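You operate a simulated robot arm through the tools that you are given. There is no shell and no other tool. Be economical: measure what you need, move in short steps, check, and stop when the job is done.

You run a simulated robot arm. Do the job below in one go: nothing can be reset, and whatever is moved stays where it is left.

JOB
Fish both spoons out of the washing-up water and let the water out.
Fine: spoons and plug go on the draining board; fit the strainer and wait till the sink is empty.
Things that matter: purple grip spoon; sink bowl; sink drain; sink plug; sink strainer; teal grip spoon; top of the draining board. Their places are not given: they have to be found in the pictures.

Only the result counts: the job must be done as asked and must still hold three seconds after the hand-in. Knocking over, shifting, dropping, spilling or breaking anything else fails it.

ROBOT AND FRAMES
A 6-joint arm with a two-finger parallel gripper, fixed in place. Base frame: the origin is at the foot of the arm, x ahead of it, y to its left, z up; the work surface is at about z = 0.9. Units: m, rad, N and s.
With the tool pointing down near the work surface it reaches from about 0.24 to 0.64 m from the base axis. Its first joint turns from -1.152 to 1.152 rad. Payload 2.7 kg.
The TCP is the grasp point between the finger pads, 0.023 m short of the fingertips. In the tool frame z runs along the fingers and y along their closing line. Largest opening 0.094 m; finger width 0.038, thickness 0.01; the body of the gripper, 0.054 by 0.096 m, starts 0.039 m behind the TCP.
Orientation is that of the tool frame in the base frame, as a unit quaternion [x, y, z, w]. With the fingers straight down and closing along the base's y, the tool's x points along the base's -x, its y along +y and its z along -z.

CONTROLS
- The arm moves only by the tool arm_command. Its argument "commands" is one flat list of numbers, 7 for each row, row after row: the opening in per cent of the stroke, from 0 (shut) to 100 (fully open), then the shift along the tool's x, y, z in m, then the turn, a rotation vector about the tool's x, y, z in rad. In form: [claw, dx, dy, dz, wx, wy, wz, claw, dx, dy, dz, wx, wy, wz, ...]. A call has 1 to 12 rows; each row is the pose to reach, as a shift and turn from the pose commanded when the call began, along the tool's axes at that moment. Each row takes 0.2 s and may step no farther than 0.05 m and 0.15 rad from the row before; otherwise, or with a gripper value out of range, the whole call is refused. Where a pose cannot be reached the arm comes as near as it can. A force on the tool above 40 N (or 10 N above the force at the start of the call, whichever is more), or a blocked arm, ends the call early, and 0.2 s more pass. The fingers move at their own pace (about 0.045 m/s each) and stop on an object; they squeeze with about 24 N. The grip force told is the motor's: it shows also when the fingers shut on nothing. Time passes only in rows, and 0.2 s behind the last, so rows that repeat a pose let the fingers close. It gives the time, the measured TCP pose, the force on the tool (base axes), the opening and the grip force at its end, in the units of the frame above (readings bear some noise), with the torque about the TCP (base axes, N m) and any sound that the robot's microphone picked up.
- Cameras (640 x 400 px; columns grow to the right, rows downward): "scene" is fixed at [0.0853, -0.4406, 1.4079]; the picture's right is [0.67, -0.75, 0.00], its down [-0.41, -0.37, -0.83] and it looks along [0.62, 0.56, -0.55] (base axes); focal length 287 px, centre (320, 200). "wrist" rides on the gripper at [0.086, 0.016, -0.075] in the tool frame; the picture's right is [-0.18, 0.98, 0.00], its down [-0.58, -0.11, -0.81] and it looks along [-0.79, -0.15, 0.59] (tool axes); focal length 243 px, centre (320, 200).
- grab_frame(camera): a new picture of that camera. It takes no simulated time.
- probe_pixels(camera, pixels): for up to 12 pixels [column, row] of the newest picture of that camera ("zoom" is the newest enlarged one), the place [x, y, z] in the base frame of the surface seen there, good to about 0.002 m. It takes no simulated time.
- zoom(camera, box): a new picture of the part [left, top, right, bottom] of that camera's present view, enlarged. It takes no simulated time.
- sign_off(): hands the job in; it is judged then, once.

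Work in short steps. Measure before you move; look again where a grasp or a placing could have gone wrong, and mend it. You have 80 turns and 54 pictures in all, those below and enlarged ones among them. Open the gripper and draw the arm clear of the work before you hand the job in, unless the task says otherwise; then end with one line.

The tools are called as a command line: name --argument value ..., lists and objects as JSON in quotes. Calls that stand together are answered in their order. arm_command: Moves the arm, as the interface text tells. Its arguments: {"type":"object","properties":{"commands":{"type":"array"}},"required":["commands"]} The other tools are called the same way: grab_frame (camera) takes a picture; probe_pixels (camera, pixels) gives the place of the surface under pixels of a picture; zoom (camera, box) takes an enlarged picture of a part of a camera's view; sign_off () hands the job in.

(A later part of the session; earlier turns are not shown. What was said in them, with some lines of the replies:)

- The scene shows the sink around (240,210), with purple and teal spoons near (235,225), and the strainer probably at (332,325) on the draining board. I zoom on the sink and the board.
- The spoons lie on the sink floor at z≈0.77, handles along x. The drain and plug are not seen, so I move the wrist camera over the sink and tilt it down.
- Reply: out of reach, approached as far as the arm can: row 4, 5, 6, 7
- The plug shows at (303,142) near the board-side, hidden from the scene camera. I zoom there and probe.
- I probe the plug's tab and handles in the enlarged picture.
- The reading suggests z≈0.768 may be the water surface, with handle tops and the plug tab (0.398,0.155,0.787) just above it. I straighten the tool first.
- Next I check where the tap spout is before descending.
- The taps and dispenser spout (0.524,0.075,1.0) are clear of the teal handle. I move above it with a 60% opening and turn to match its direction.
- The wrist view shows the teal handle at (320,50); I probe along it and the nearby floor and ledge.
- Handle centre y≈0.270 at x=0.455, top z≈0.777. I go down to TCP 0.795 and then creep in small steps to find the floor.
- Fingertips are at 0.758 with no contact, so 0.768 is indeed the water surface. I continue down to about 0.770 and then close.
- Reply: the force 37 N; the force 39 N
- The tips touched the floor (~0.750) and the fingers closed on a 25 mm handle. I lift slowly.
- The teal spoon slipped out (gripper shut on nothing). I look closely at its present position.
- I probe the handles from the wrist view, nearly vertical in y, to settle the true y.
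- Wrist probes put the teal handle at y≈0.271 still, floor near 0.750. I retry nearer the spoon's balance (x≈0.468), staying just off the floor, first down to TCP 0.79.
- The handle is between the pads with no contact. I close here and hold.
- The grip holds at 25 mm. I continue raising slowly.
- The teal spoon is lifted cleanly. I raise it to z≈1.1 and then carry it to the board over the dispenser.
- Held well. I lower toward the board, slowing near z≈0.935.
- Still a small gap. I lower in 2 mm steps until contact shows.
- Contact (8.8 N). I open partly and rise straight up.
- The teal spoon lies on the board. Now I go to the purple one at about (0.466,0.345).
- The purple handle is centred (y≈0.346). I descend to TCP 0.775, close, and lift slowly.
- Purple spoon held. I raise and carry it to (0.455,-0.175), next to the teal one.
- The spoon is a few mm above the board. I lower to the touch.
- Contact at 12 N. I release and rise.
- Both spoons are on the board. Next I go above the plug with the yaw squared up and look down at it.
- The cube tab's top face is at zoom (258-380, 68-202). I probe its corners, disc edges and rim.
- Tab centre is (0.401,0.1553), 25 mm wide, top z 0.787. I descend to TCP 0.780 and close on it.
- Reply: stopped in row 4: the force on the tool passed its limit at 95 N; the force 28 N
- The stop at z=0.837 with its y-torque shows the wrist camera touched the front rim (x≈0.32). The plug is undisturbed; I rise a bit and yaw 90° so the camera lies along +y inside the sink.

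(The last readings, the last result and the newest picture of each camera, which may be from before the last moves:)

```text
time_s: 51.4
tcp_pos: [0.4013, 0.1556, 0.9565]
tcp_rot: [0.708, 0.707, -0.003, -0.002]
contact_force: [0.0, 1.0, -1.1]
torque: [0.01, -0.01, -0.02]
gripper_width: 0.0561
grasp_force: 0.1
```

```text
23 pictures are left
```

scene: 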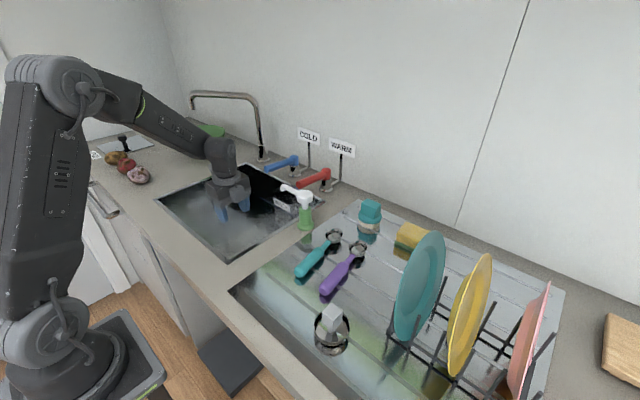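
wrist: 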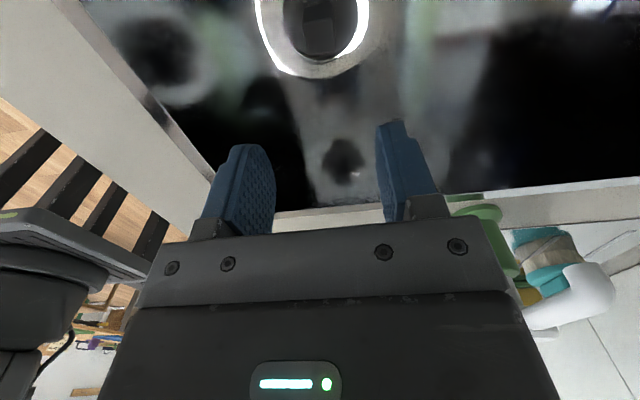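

Clear now. I descend to TCP 0.780 with small last steps.

arm_command --commands '[60, 0, 0, 0.04, 0, 0, 0, 60, 0, 0, 0.08, 0, 0, 0, 60, 0, 0, 0.115, 0, 0, 0, 60, 0, 0, 0.14, 0, 0, 0, 60, 0, 0, 0.155, 0, 0, 0, 60, 0, 0, 0.165, 0, 0, 0, 60, 0, 0, 0.171, 0, 0, 0, 60, 0, 0, 0.1755, 0, 0, 0, 60, 0, 0, 0.1755, 0, 0, 0]'

grab_frame --camera "wrist"

```text
time_s: 53.4
tcp_pos: [0.4009, 0.1565, 0.7803]
tcp_rot: [0.707, 0.707, -0.003, -0.002]
contact_force: [0.6, -0.6, 0.0]
torque: [0.01, 0.0, -0.01]
gripper_width: 0.0564
grasp_force: 0.1
```

```text
22 pictures are left
```

wrist: 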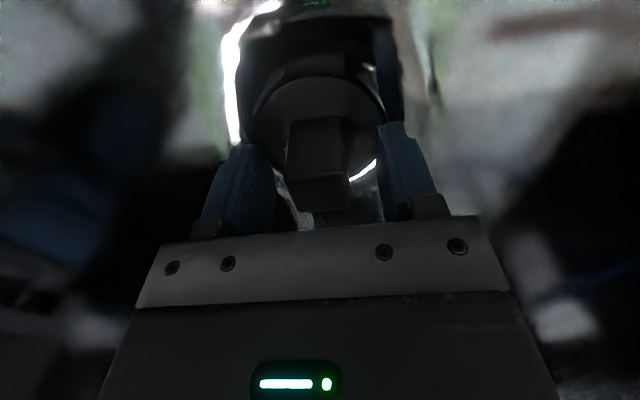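

The tab sits between the fingers. I close and pull gently upward.

arm_command --commands '[0, 0, 0, 0, 0, 0, 0, 0, 0, 0, 0, 0, 0, 0, 0, 0, 0, 0, 0, 0, 0, 0, 0, 0, 0, 0, 0, 0]'

arm_command --commands '[0, 0, 0, -0.003, 0, 0, 0, 0, 0, 0, -0.006, 0, 0, 0, 0, 0, 0, -0.01, 0, 0, 0, 0, 0, 0, -0.016, 0, 0, 0, 0, 0, 0, -0.024, 0, 0, 0, 0, 0, 0, -0.034, 0, 0, 0, 0, 0, 0, -0.046, 0, 0, 0, 0, 0, 0, -0.06, 0, 0, 0]'

grab_frame --camera "wrist"

```text
time_s: 54.4
tcp_pos: [0.4003, 0.1556, 0.7796]
tcp_rot: [0.708, 0.706, -0.002, -0.002]
contact_force: [-1.4, -0.5, 1.0]
torque: [0.0, 0.04, -0.02]
gripper_width: 0.0274
grasp_force: 24.3
```

```text
time_s: 56.2
tcp_pos: [0.4006, 0.1559, 0.8401]
tcp_rot: [0.707, 0.707, -0.003, -0.002]
contact_force: [0.1, 0.1, -0.8]
torque: [0.02, 0.0, 0.02]
gripper_width: 0.0274
grasp_force: 23.8
```

```text
21 pictures are left
```

wrist: 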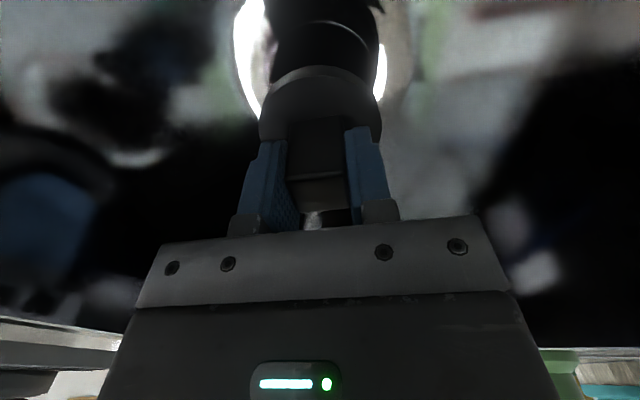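

The plug is out (27 mm grip holds). I raise it and carry it to (0.325,-0.13) on the board.

arm_command --commands '[0, 0, 0, -0.04, 0, 0, 0, 0, 0, 0, -0.08, 0, 0, 0, 0, 0, 0, -0.12, 0, 0, 0, 0, 0, 0, -0.16, 0, 0, 0, 0, 0, 0, -0.2, 0, 0, 0, 0, 0, 0, -0.22, 0, 0, 0]'

arm_command --commands '[0, -0.036, -0.0095, 0, 0, 0, 0, 0, -0.072, -0.019, 0, 0, 0, 0, 0, -0.108, -0.0285, 0, 0, 0, 0, 0, -0.144, -0.038, 0, 0, 0, 0, 0, -0.18, -0.0475, 0, 0, 0, 0, 0, -0.216, -0.057, 0, 0, 0, 0, 0, -0.252, -0.0665, 0, 0, 0, 0, 0, -0.286, -0.0755, 0, 0, 0, 0, 0, -0.286, -0.0755, 0.03, 0, 0, 0, 0, -0.286, -0.0755, 0.06, 0, 0, 0]'

grab_frame --camera "scene"

zoom --camera "scene" --box '[150, 150, 390, 340]'

```text
time_s: 57.6
tcp_pos: [0.4018, 0.1563, 1.0612]
tcp_rot: [0.707, 0.707, -0.004, -0.002]
contact_force: [0.4, -0.3, -0.9]
torque: [0.01, -0.03, 0.04]
gripper_width: 0.0273
grasp_force: 23.9
```

```text
time_s: 59.8
tcp_pos: [0.3257, -0.13, 1.0018]
tcp_rot: [0.706, 0.708, -0.003, -0.002]
contact_force: [0.2, 0.5, -0.3]
torque: [0.0, -0.02, 0.01]
gripper_width: 0.0271
grasp_force: 24.2
```

```text
20 pictures are left
```

scene: 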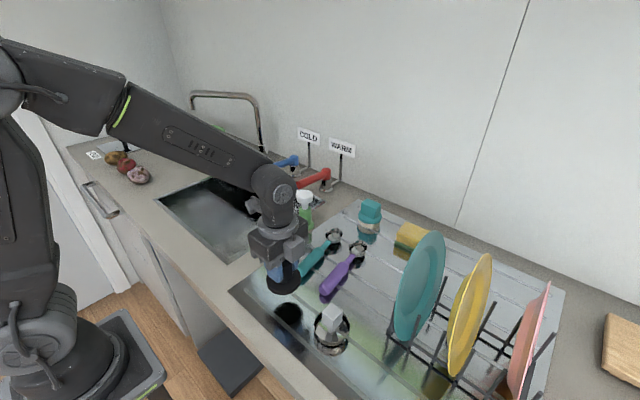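

```text
2.11 times, centred on (270, 245) of scene
```

zoom: 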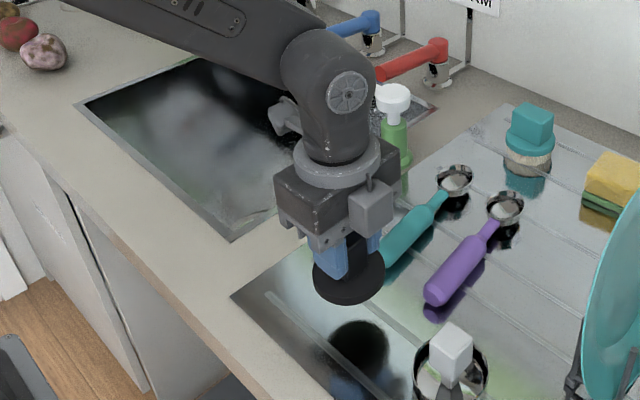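

The plug hangs upright over the free spot. I lower to about 0.955, then creep.

arm_command --commands '[0, 0, 0, 0.02, 0, 0, 0, 0, 0, 0, 0.037, 0, 0, 0, 0, 0, 0, 0.047, 0, 0, 0]'

zoom --camera "scene" --box '[220, 220, 370, 350]'

```text
time_s: 60.6
tcp_pos: [0.3255, -0.1302, 0.9545]
tcp_rot: [0.707, 0.707, -0.003, -0.002]
contact_force: [0.4, 0.2, 0.0]
torque: [0.02, -0.01, 0.0]
gripper_width: 0.0273
grasp_force: 24.2
```

```text
3.08 times, centred on (295, 285) of scene
```

zoom: 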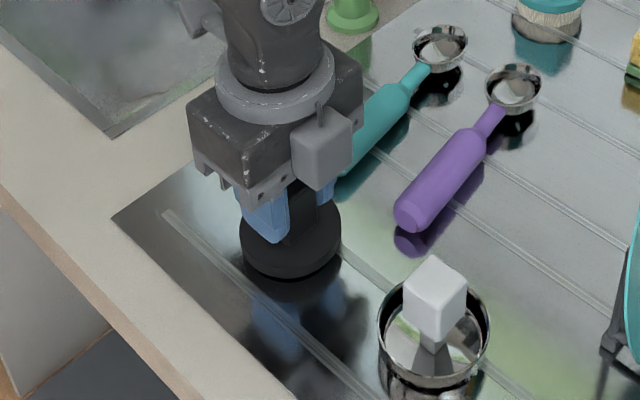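

The plug base is close to the board. I creep in 3 mm steps.

arm_command --commands '[0, 0, 0, 0.003, 0, 0, 0, 0, 0, 0, 0.006, 0, 0, 0]'

arm_command --commands '[0, 0, 0, 0.0025, 0, 0, 0]'

```text
time_s: 61.2
tcp_pos: [0.3264, -0.1308, 0.9507]
tcp_rot: [0.706, 0.708, -0.002, 0.001]
contact_force: [-7.7, 4.6, 37.7]
torque: [0.02, 0.2, -0.08]
gripper_width: 0.0278
grasp_force: 24.0
```

```text
time_s: 61.6
tcp_pos: [0.3271, -0.1303, 0.9477]
tcp_rot: [0.706, 0.708, -0.002, 0.001]
contact_force: [-5.8, 1.2, 42.9]
torque: [-0.1, 0.1, -0.02]
gripper_width: 0.0273
grasp_force: 24.4
```

Contact is firm (over 40 N), so the plug stands on the board. I open, easing off, and rise.

arm_command --commands '[0, 0, 0, -0.003, 0, 0, 0, 34, 0, 0, -0.003, 0, 0, 0, 48, 0, 0, -0.003, 0, 0, 0, 55, 0, 0, -0.003, 0, 0, 0, 55, 0, 0, -0.003, 0, 0, 0, 55, 0, 0, -0.03, 0, 0, 0, 55, 0, 0, -0.07, 0, 0, 0, 55, 0, 0, -0.11, 0, 0, 0]'

grab_frame --camera "scene"

zoom --camera "scene" --box '[150, 150, 390, 370]'

```text
time_s: 63.4
tcp_pos: [0.3274, -0.1311, 1.0574]
tcp_rot: [0.707, 0.707, -0.004, -0.002]
contact_force: [-0.1, -0.3, -0.7]
torque: [-0.01, 0.01, 0.05]
gripper_width: 0.0517
grasp_force: 0.0
```

```text
17 pictures are left
```

scene: 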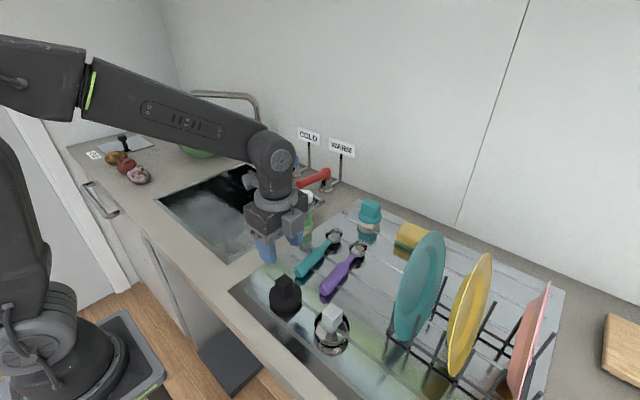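

```text
1.82 times, centred on (270, 260) of scene
```

zoom: 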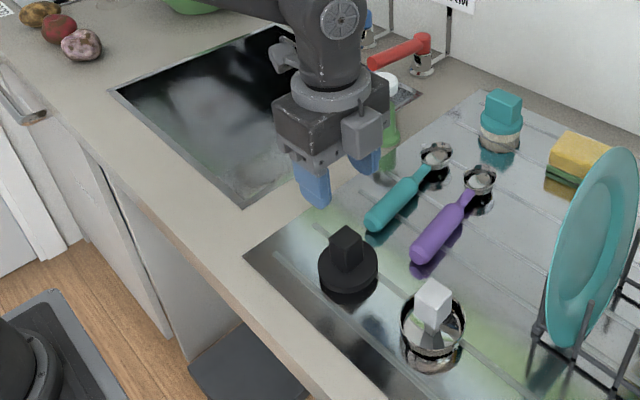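

The plug stands on the board. I shift to y≈-0.22 to look at the strainer's grip with the wrist camera.

arm_command --commands '[60, -0.045, 0, 0, 0, 0, 0, 60, -0.09, 0, 0, 0, 0, 0, 60, -0.09, 0, 0, 0, 0, 0]'

zoom --camera "wrist" --box '[220, 40, 430, 180]'

```text
time_s: 64.2
tcp_pos: [0.3279, -0.2205, 1.0577]
tcp_rot: [0.707, 0.707, -0.003, -0.002]
contact_force: [-0.4, 1.0, -0.3]
torque: [0.0, -0.02, -0.02]
gripper_width: 0.0562
grasp_force: 0.2
```

```text
2.86 times, centred on (325, 110) of wrist
```

zoom: 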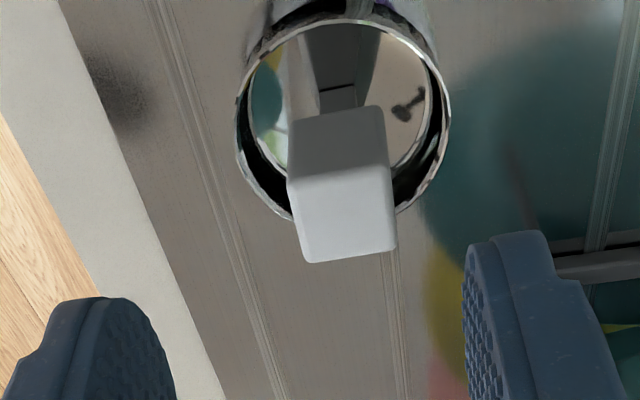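

probe_pixels --camera "zoom" --pixels '[[298, 188], [380, 178], [390, 242], [315, 252], [345, 215], [338, 145], [243, 140], [443, 110], [330, 112]]'

```text
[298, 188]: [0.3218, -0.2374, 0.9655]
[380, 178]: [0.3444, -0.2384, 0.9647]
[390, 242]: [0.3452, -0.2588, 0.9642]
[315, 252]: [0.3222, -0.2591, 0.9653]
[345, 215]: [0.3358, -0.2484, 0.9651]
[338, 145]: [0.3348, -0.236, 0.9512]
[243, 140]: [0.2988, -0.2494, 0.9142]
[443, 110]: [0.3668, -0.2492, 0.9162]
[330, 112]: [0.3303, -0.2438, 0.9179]
```

The strainer's cube is centred at (0.3335,-0.2485), top 0.965. I descend to TCP 0.955 and close on it.

arm_command --commands '[60, -0.028, 0.0056, 0.03, 0, 0, 0, 60, -0.028, 0.0056, 0.06, 0, 0, 0, 60, -0.028, 0.0056, 0.085, 0, 0, 0, 60, -0.028, 0.0056, 0.097, 0, 0, 0, 60, -0.028, 0.0056, 0.1027, 0, 0, 0, 60, -0.028, 0.0056, 0.1027, 0, 0, 0]'

arm_command --commands '[0, 0, 0, 0, 0, 0, 0, 0, 0, 0, 0, 0, 0, 0, 0, 0, 0, 0, 0, 0, 0, 0, 0, 0, 0, 0, 0, 0]'

arm_command --commands '[0, 0, 0, -0.005, 0, 0, 0, 0, 0, 0, -0.015, 0, 0, 0, 0, 0, 0, -0.03, 0, 0, 0, 0, 0, 0, -0.06, 0, 0, 0, 0, 0, 0, -0.1, 0, 0, 0, 0, 0, 0, -0.14, 0, 0, 0]'

zoom --camera "scene" --box '[220, 180, 400, 350]'

```text
time_s: 65.6
tcp_pos: [0.3322, -0.2475, 0.9546]
tcp_rot: [0.707, 0.707, -0.003, -0.003]
contact_force: [0.2, 0.1, -1.1]
torque: [-0.01, -0.01, -0.02]
gripper_width: 0.0565
grasp_force: 0.2
```

```text
time_s: 66.6
tcp_pos: [0.3315, -0.2475, 0.9541]
tcp_rot: [0.707, 0.707, -0.003, -0.002]
contact_force: [0.2, -0.7, 0.2]
torque: [0.0, -0.03, 0.0]
gripper_width: 0.0273
grasp_force: 23.7
```

```text
time_s: 68.0
tcp_pos: [0.3331, -0.2478, 1.0934]
tcp_rot: [0.707, 0.707, -0.003, -0.002]
contact_force: [0.1, 0.3, -0.9]
torque: [-0.02, -0.01, 0.01]
gripper_width: 0.0274
grasp_force: 24.2
```

```text
2.35 times, centred on (310, 265) of scene
```

zoom: 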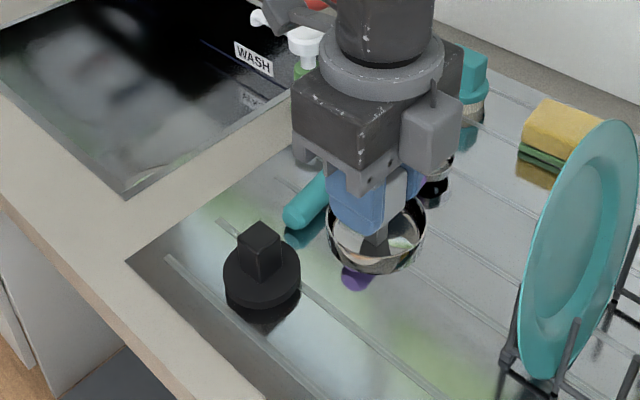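

The strainer is held. I carry it over the drain at (0.4005,0.1555) and look.

arm_command --commands '[0, 0.04, 0.0067, 0, 0, 0, 0, 0, 0.08, 0.0134, 0, 0, 0, 0, 0, 0.121, 0.02, 0, 0, 0, 0, 0, 0.161, 0.027, 0, 0, 0, 0, 0, 0.2015, 0.0335, 0, 0, 0, 0, 0, 0.242, 0.04, 0, 0, 0, 0, 0, 0.282, 0.047, 0, 0, 0, 0, 0, 0.3225, 0.054, 0, 0, 0, 0, 0, 0.363, 0.0605, 0, 0, 0, 0, 0, 0.4033, 0.0674, 0, 0, 0, 0, 0, 0.4033, 0.0674, 0.03, 0, 0, 0]'

grab_frame --camera "wrist"

zoom --camera "wrist" --box '[220, 0, 430, 140]'

```text
time_s: 70.4
tcp_pos: [0.3989, 0.157, 1.0629]
tcp_rot: [0.707, 0.707, -0.002, -0.002]
contact_force: [-0.1, 0.5, 0.1]
torque: [0.03, -0.01, -0.01]
gripper_width: 0.0273
grasp_force: 24.2
```

```text
13 pictures are left
```

wrist: 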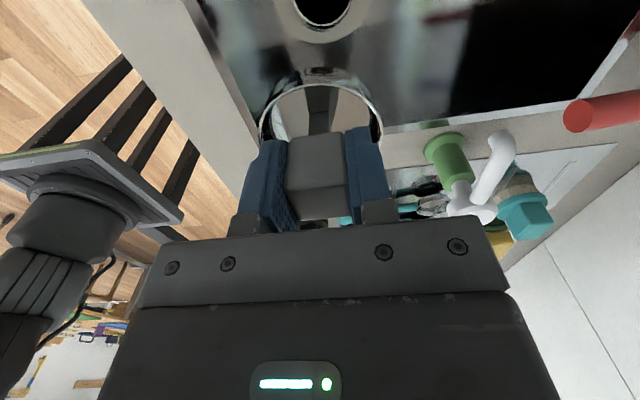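

```text
2.86 times, centred on (325, 70) of wrist
```

zoom: 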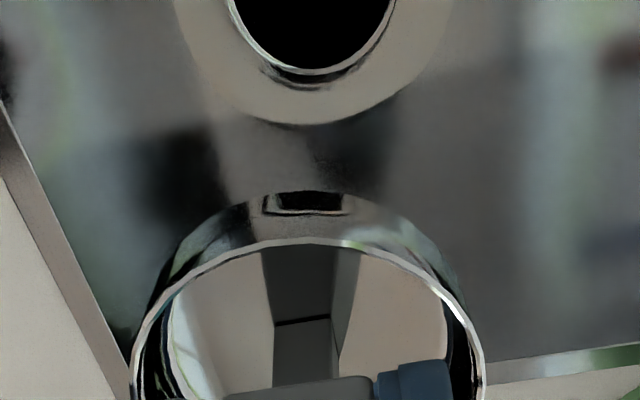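

I probe the drain opening's edges (zoom (232,5), (388,5), (310,70)) and the floor to confirm centre and water level.

probe_pixels --camera "zoom" --pixels '[[228, 5], [392, 5], [310, 72], [250, 42], [375, 42], [310, 80], [315, 122], [450, 180], [310, 30], [135, 360], [478, 340]]'

```text
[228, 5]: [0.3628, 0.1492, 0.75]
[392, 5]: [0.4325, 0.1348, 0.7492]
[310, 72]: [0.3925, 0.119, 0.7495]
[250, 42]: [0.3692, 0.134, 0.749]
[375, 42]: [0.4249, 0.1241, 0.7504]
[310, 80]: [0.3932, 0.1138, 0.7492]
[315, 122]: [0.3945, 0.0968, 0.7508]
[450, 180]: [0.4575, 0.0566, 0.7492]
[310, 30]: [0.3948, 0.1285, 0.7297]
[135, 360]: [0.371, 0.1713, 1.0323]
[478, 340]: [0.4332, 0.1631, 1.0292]
```

The sink has already emptied to its floor (z≈0.75); the drain centre fits (0.399,0.155), radius 0.038, and the strainer's radius is 0.034. I descend to just above it.

arm_command --commands '[0, 0, 0, 0.04, 0, 0, 0, 0, 0, 0, 0.085, 0, 0, 0, 0, 0, 0, 0.13, 0, 0, 0, 0, 0, 0, 0.175, 0, 0, 0, 0, 0, 0, 0.21, 0, 0, 0, 0, 0, 0, 0.235, 0, 0, 0, 0, 0, 0, 0.25, 0, 0, 0, 0, 0, 0, 0.25, 0, 0, 0]'

grab_frame --camera "wrist"

zoom --camera "wrist" --box '[210, 0, 430, 140]'

```text
time_s: 72.2
tcp_pos: [0.3974, 0.1546, 0.8122]
tcp_rot: [0.707, 0.707, -0.004, -0.002]
contact_force: [-0.9, 0.5, -0.3]
torque: [0.01, -0.02, -0.01]
gripper_width: 0.0272
grasp_force: 24.0
```

```text
11 pictures are left
```

wrist: 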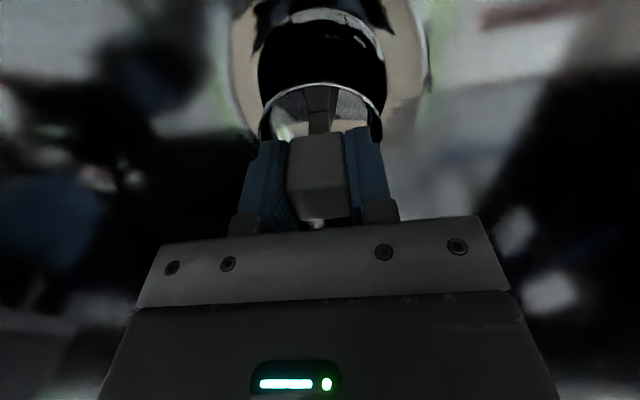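

```text
2.86 times, centred on (320, 70) of wrist
```

zoom: 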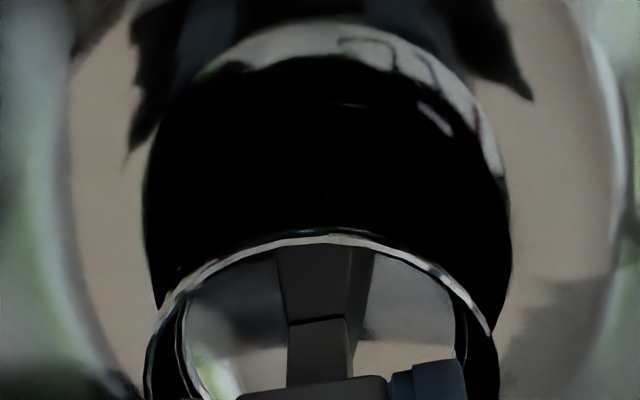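

The strainer is centred over the hole. I creep down.

arm_command --commands '[0, 0, 0, 0.004, 0, 0, 0, 0, 0, 0, 0.008, 0, 0, 0, 0, 0, 0, 0.011, 0, 0, 0, 0, 0, 0, 0.014, 0, 0, 0]'

arm_command --commands '[0, 0, 0, 0.003, 0, 0, 0, 0, 0, 0, 0.006, 0, 0, 0]'

```text
time_s: 73.2
tcp_pos: [0.3984, 0.1553, 0.798]
tcp_rot: [0.707, 0.707, -0.003, -0.002]
contact_force: [-0.5, 0.3, -0.5]
torque: [-0.02, -0.01, 0.02]
gripper_width: 0.0276
grasp_force: 23.8
```

```text
time_s: 73.8
tcp_pos: [0.3989, 0.1541, 0.7926]
tcp_rot: [0.707, 0.707, -0.003, -0.002]
contact_force: [0.9, 1.3, -0.4]
torque: [0.03, -0.05, 0.0]
gripper_width: 0.0276
grasp_force: 24.1
```

It is entering the hole freely (bottom ≈0.741). I continue.

arm_command --commands '[0, 0, 0, 0.003, 0, 0, 0, 0, 0, 0, 0.006, 0, 0, 0]'

arm_command --commands '[0, 0, 0, 0.0025, 0, 0, 0, 0, 0, 0, 0.005, 0, 0, 0]'

```text
time_s: 74.4
tcp_pos: [0.3986, 0.1548, 0.786]
tcp_rot: [0.706, 0.708, -0.003, -0.001]
contact_force: [1.6, 1.8, -0.2]
torque: [0.04, -0.03, 0.01]
gripper_width: 0.0276
grasp_force: 24.9
```

```text
time_s: 75.0
tcp_pos: [0.3987, 0.1557, 0.7825]
tcp_rot: [0.707, 0.707, -0.004, -0.002]
contact_force: [-3.0, 0.3, 15.3]
torque: [-0.03, -0.11, -0.02]
gripper_width: 0.0273
grasp_force: 24.0
```

Contact at bottom ≈0.731, matching the ledge at 0.730: it is seated. I release and rise.

arm_command --commands '[32, 0, 0, 0, 0, 0, 0, 45, 0, 0, 0, 0, 0, 0, 55, 0, 0, 0, 0, 0, 0, 58, 0, 0, 0, 0, 0, 0, 58, 0, 0, -0.03, 0, 0, 0, 58, 0, 0, -0.07, 0, 0, 0, 58, 0, 0, -0.115, 0, 0, 0, 58, 0, 0, -0.16, 0, 0, 0, 58, 0, 0, -0.205, 0, 0, 0, 58, 0, 0, -0.25, 0, 0, 0, 58, 0, 0, -0.28, 0, 0, 0]'

zoom --camera "wrist" --box '[220, 0, 430, 140]'

probe_pixels --camera "zoom" --pixels '[[450, 180], [300, 20], [315, 122], [310, 60], [310, 5], [500, 60]]'

```text
time_s: 77.4
tcp_pos: [0.3996, 0.1544, 1.0636]
tcp_rot: [0.707, 0.707, -0.005, -0.002]
contact_force: [0.0, -0.2, -1.3]
torque: [0.0, -0.03, -0.01]
gripper_width: 0.0547
grasp_force: 0.0
```

```text
2.86 times, centred on (325, 70) of wrist
```

zoom: 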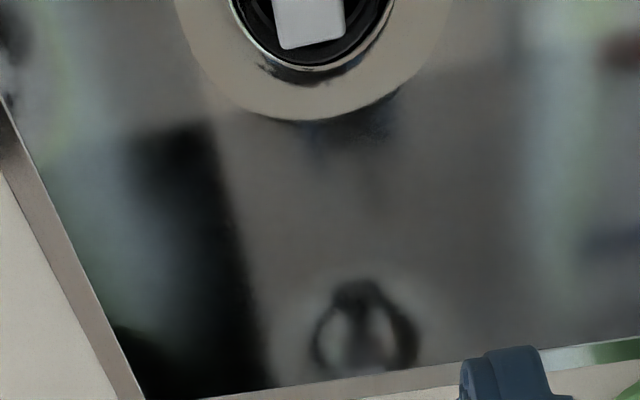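

```text
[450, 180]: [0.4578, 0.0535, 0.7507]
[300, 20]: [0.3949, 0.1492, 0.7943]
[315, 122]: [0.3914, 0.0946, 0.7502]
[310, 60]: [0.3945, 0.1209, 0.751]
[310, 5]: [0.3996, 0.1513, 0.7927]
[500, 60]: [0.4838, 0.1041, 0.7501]
```

The strainer is seated and upright (top 0.793) and the floor reads 0.750 everywhere, which is bare. I draw the arm up and back, open, waiting a few seconds.

arm_command --commands '[70, 0, 0, -0.045, 0, 0, 0, 80, 0, 0, -0.09, 0, 0, 0, 90, 0, 0, -0.13, 0, 0, 0, 100, 0.04, 0, -0.15, 0, 0, 0, 100, 0.08, -0.02, -0.15, 0, 0, 0, 100, 0.12, -0.04, -0.15, 0, 0, 0, 100, 0.12, -0.04, -0.15, 0, 0, 0, 100, 0.12, -0.04, -0.15, 0, 0, 0, 100, 0.12, -0.04, -0.15, 0, 0, 0, 100, 0.12, -0.04, -0.15, 0, 0, 0, 100, 0.12, -0.04, -0.15, 0, 0, 0, 100, 0.12, -0.04, -0.15, 0, 0, 0]'

grab_frame --camera "scene"

grab_frame --camera "wrist"

zoom --camera "scene" --box '[150, 150, 400, 330]'

```text
time_s: 80.0
tcp_pos: [0.3596, 0.2769, 1.2106]
tcp_rot: [0.707, 0.707, -0.003, -0.002]
contact_force: [0.1, 0.5, -0.4]
torque: [0.01, -0.02, 0.01]
gripper_width: 0.094
grasp_force: 0.1
```

```text
8 pictures are left
```

scene: 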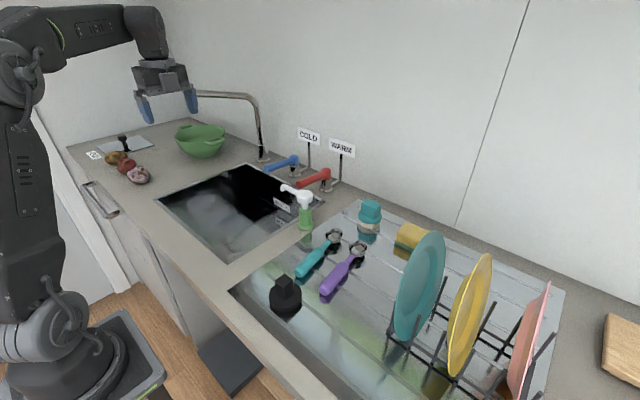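

```text
7 pictures are left
```

wrist: 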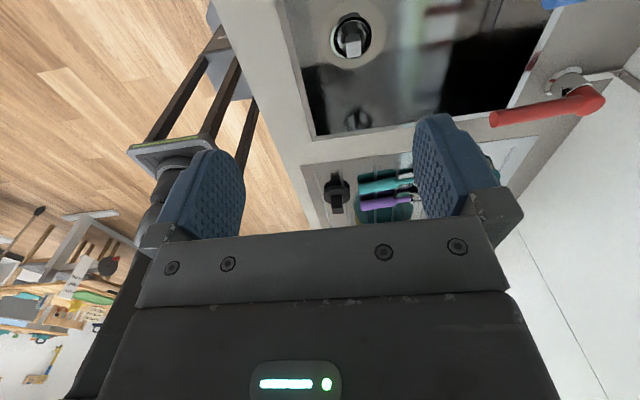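

```text
2.22 times, centred on (275, 240) of scene
```

zoom: 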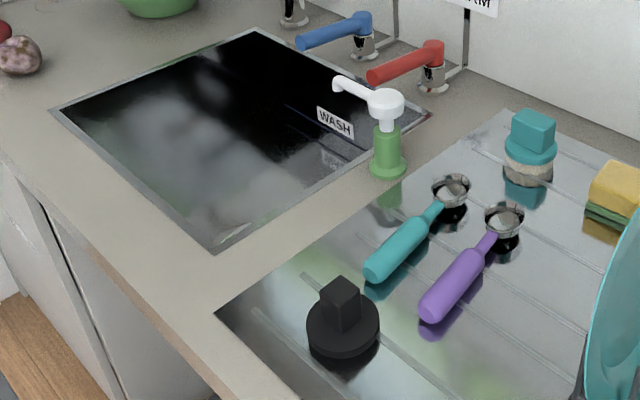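

Spoons and plug lie on the board. One last look at the strainer and sink floor.

zoom --camera "wrist" --box '[290, 0, 420, 90]'

probe_pixels --camera "zoom" --pixels '[[200, 150], [400, 150], [560, 300], [300, 185], [210, 185], [395, 185], [302, 265]]'

```text
4.44 times, centred on (355, 45) of wrist
```

zoom: 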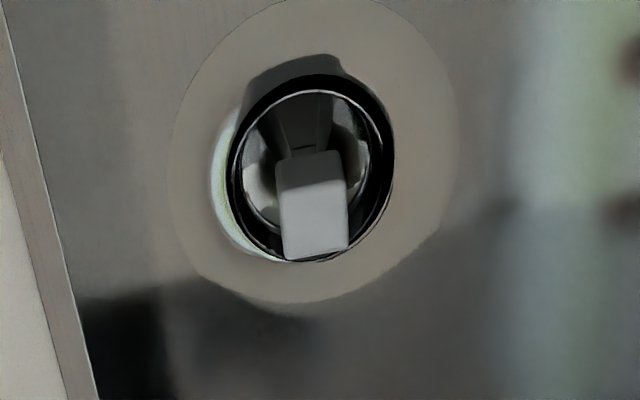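

```text
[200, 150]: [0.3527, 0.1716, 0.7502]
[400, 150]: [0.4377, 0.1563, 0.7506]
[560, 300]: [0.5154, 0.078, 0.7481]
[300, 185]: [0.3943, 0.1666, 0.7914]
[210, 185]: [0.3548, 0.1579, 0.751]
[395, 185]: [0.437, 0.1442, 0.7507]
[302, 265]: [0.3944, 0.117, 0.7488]
```

The strainer sits level in the drain, the sink floor is dry at z≈0.750, and the arm is clear and open. I hand the job in.

sign_off

```text
The job is handed in.
```

Both spoons and the plug are on the draining board, the strainer is seated in the drain, and the sink is empty. On the way, the wrist camera bumped the sink's front rim once (95 N on the tool), and I saw no damage or movement from it.
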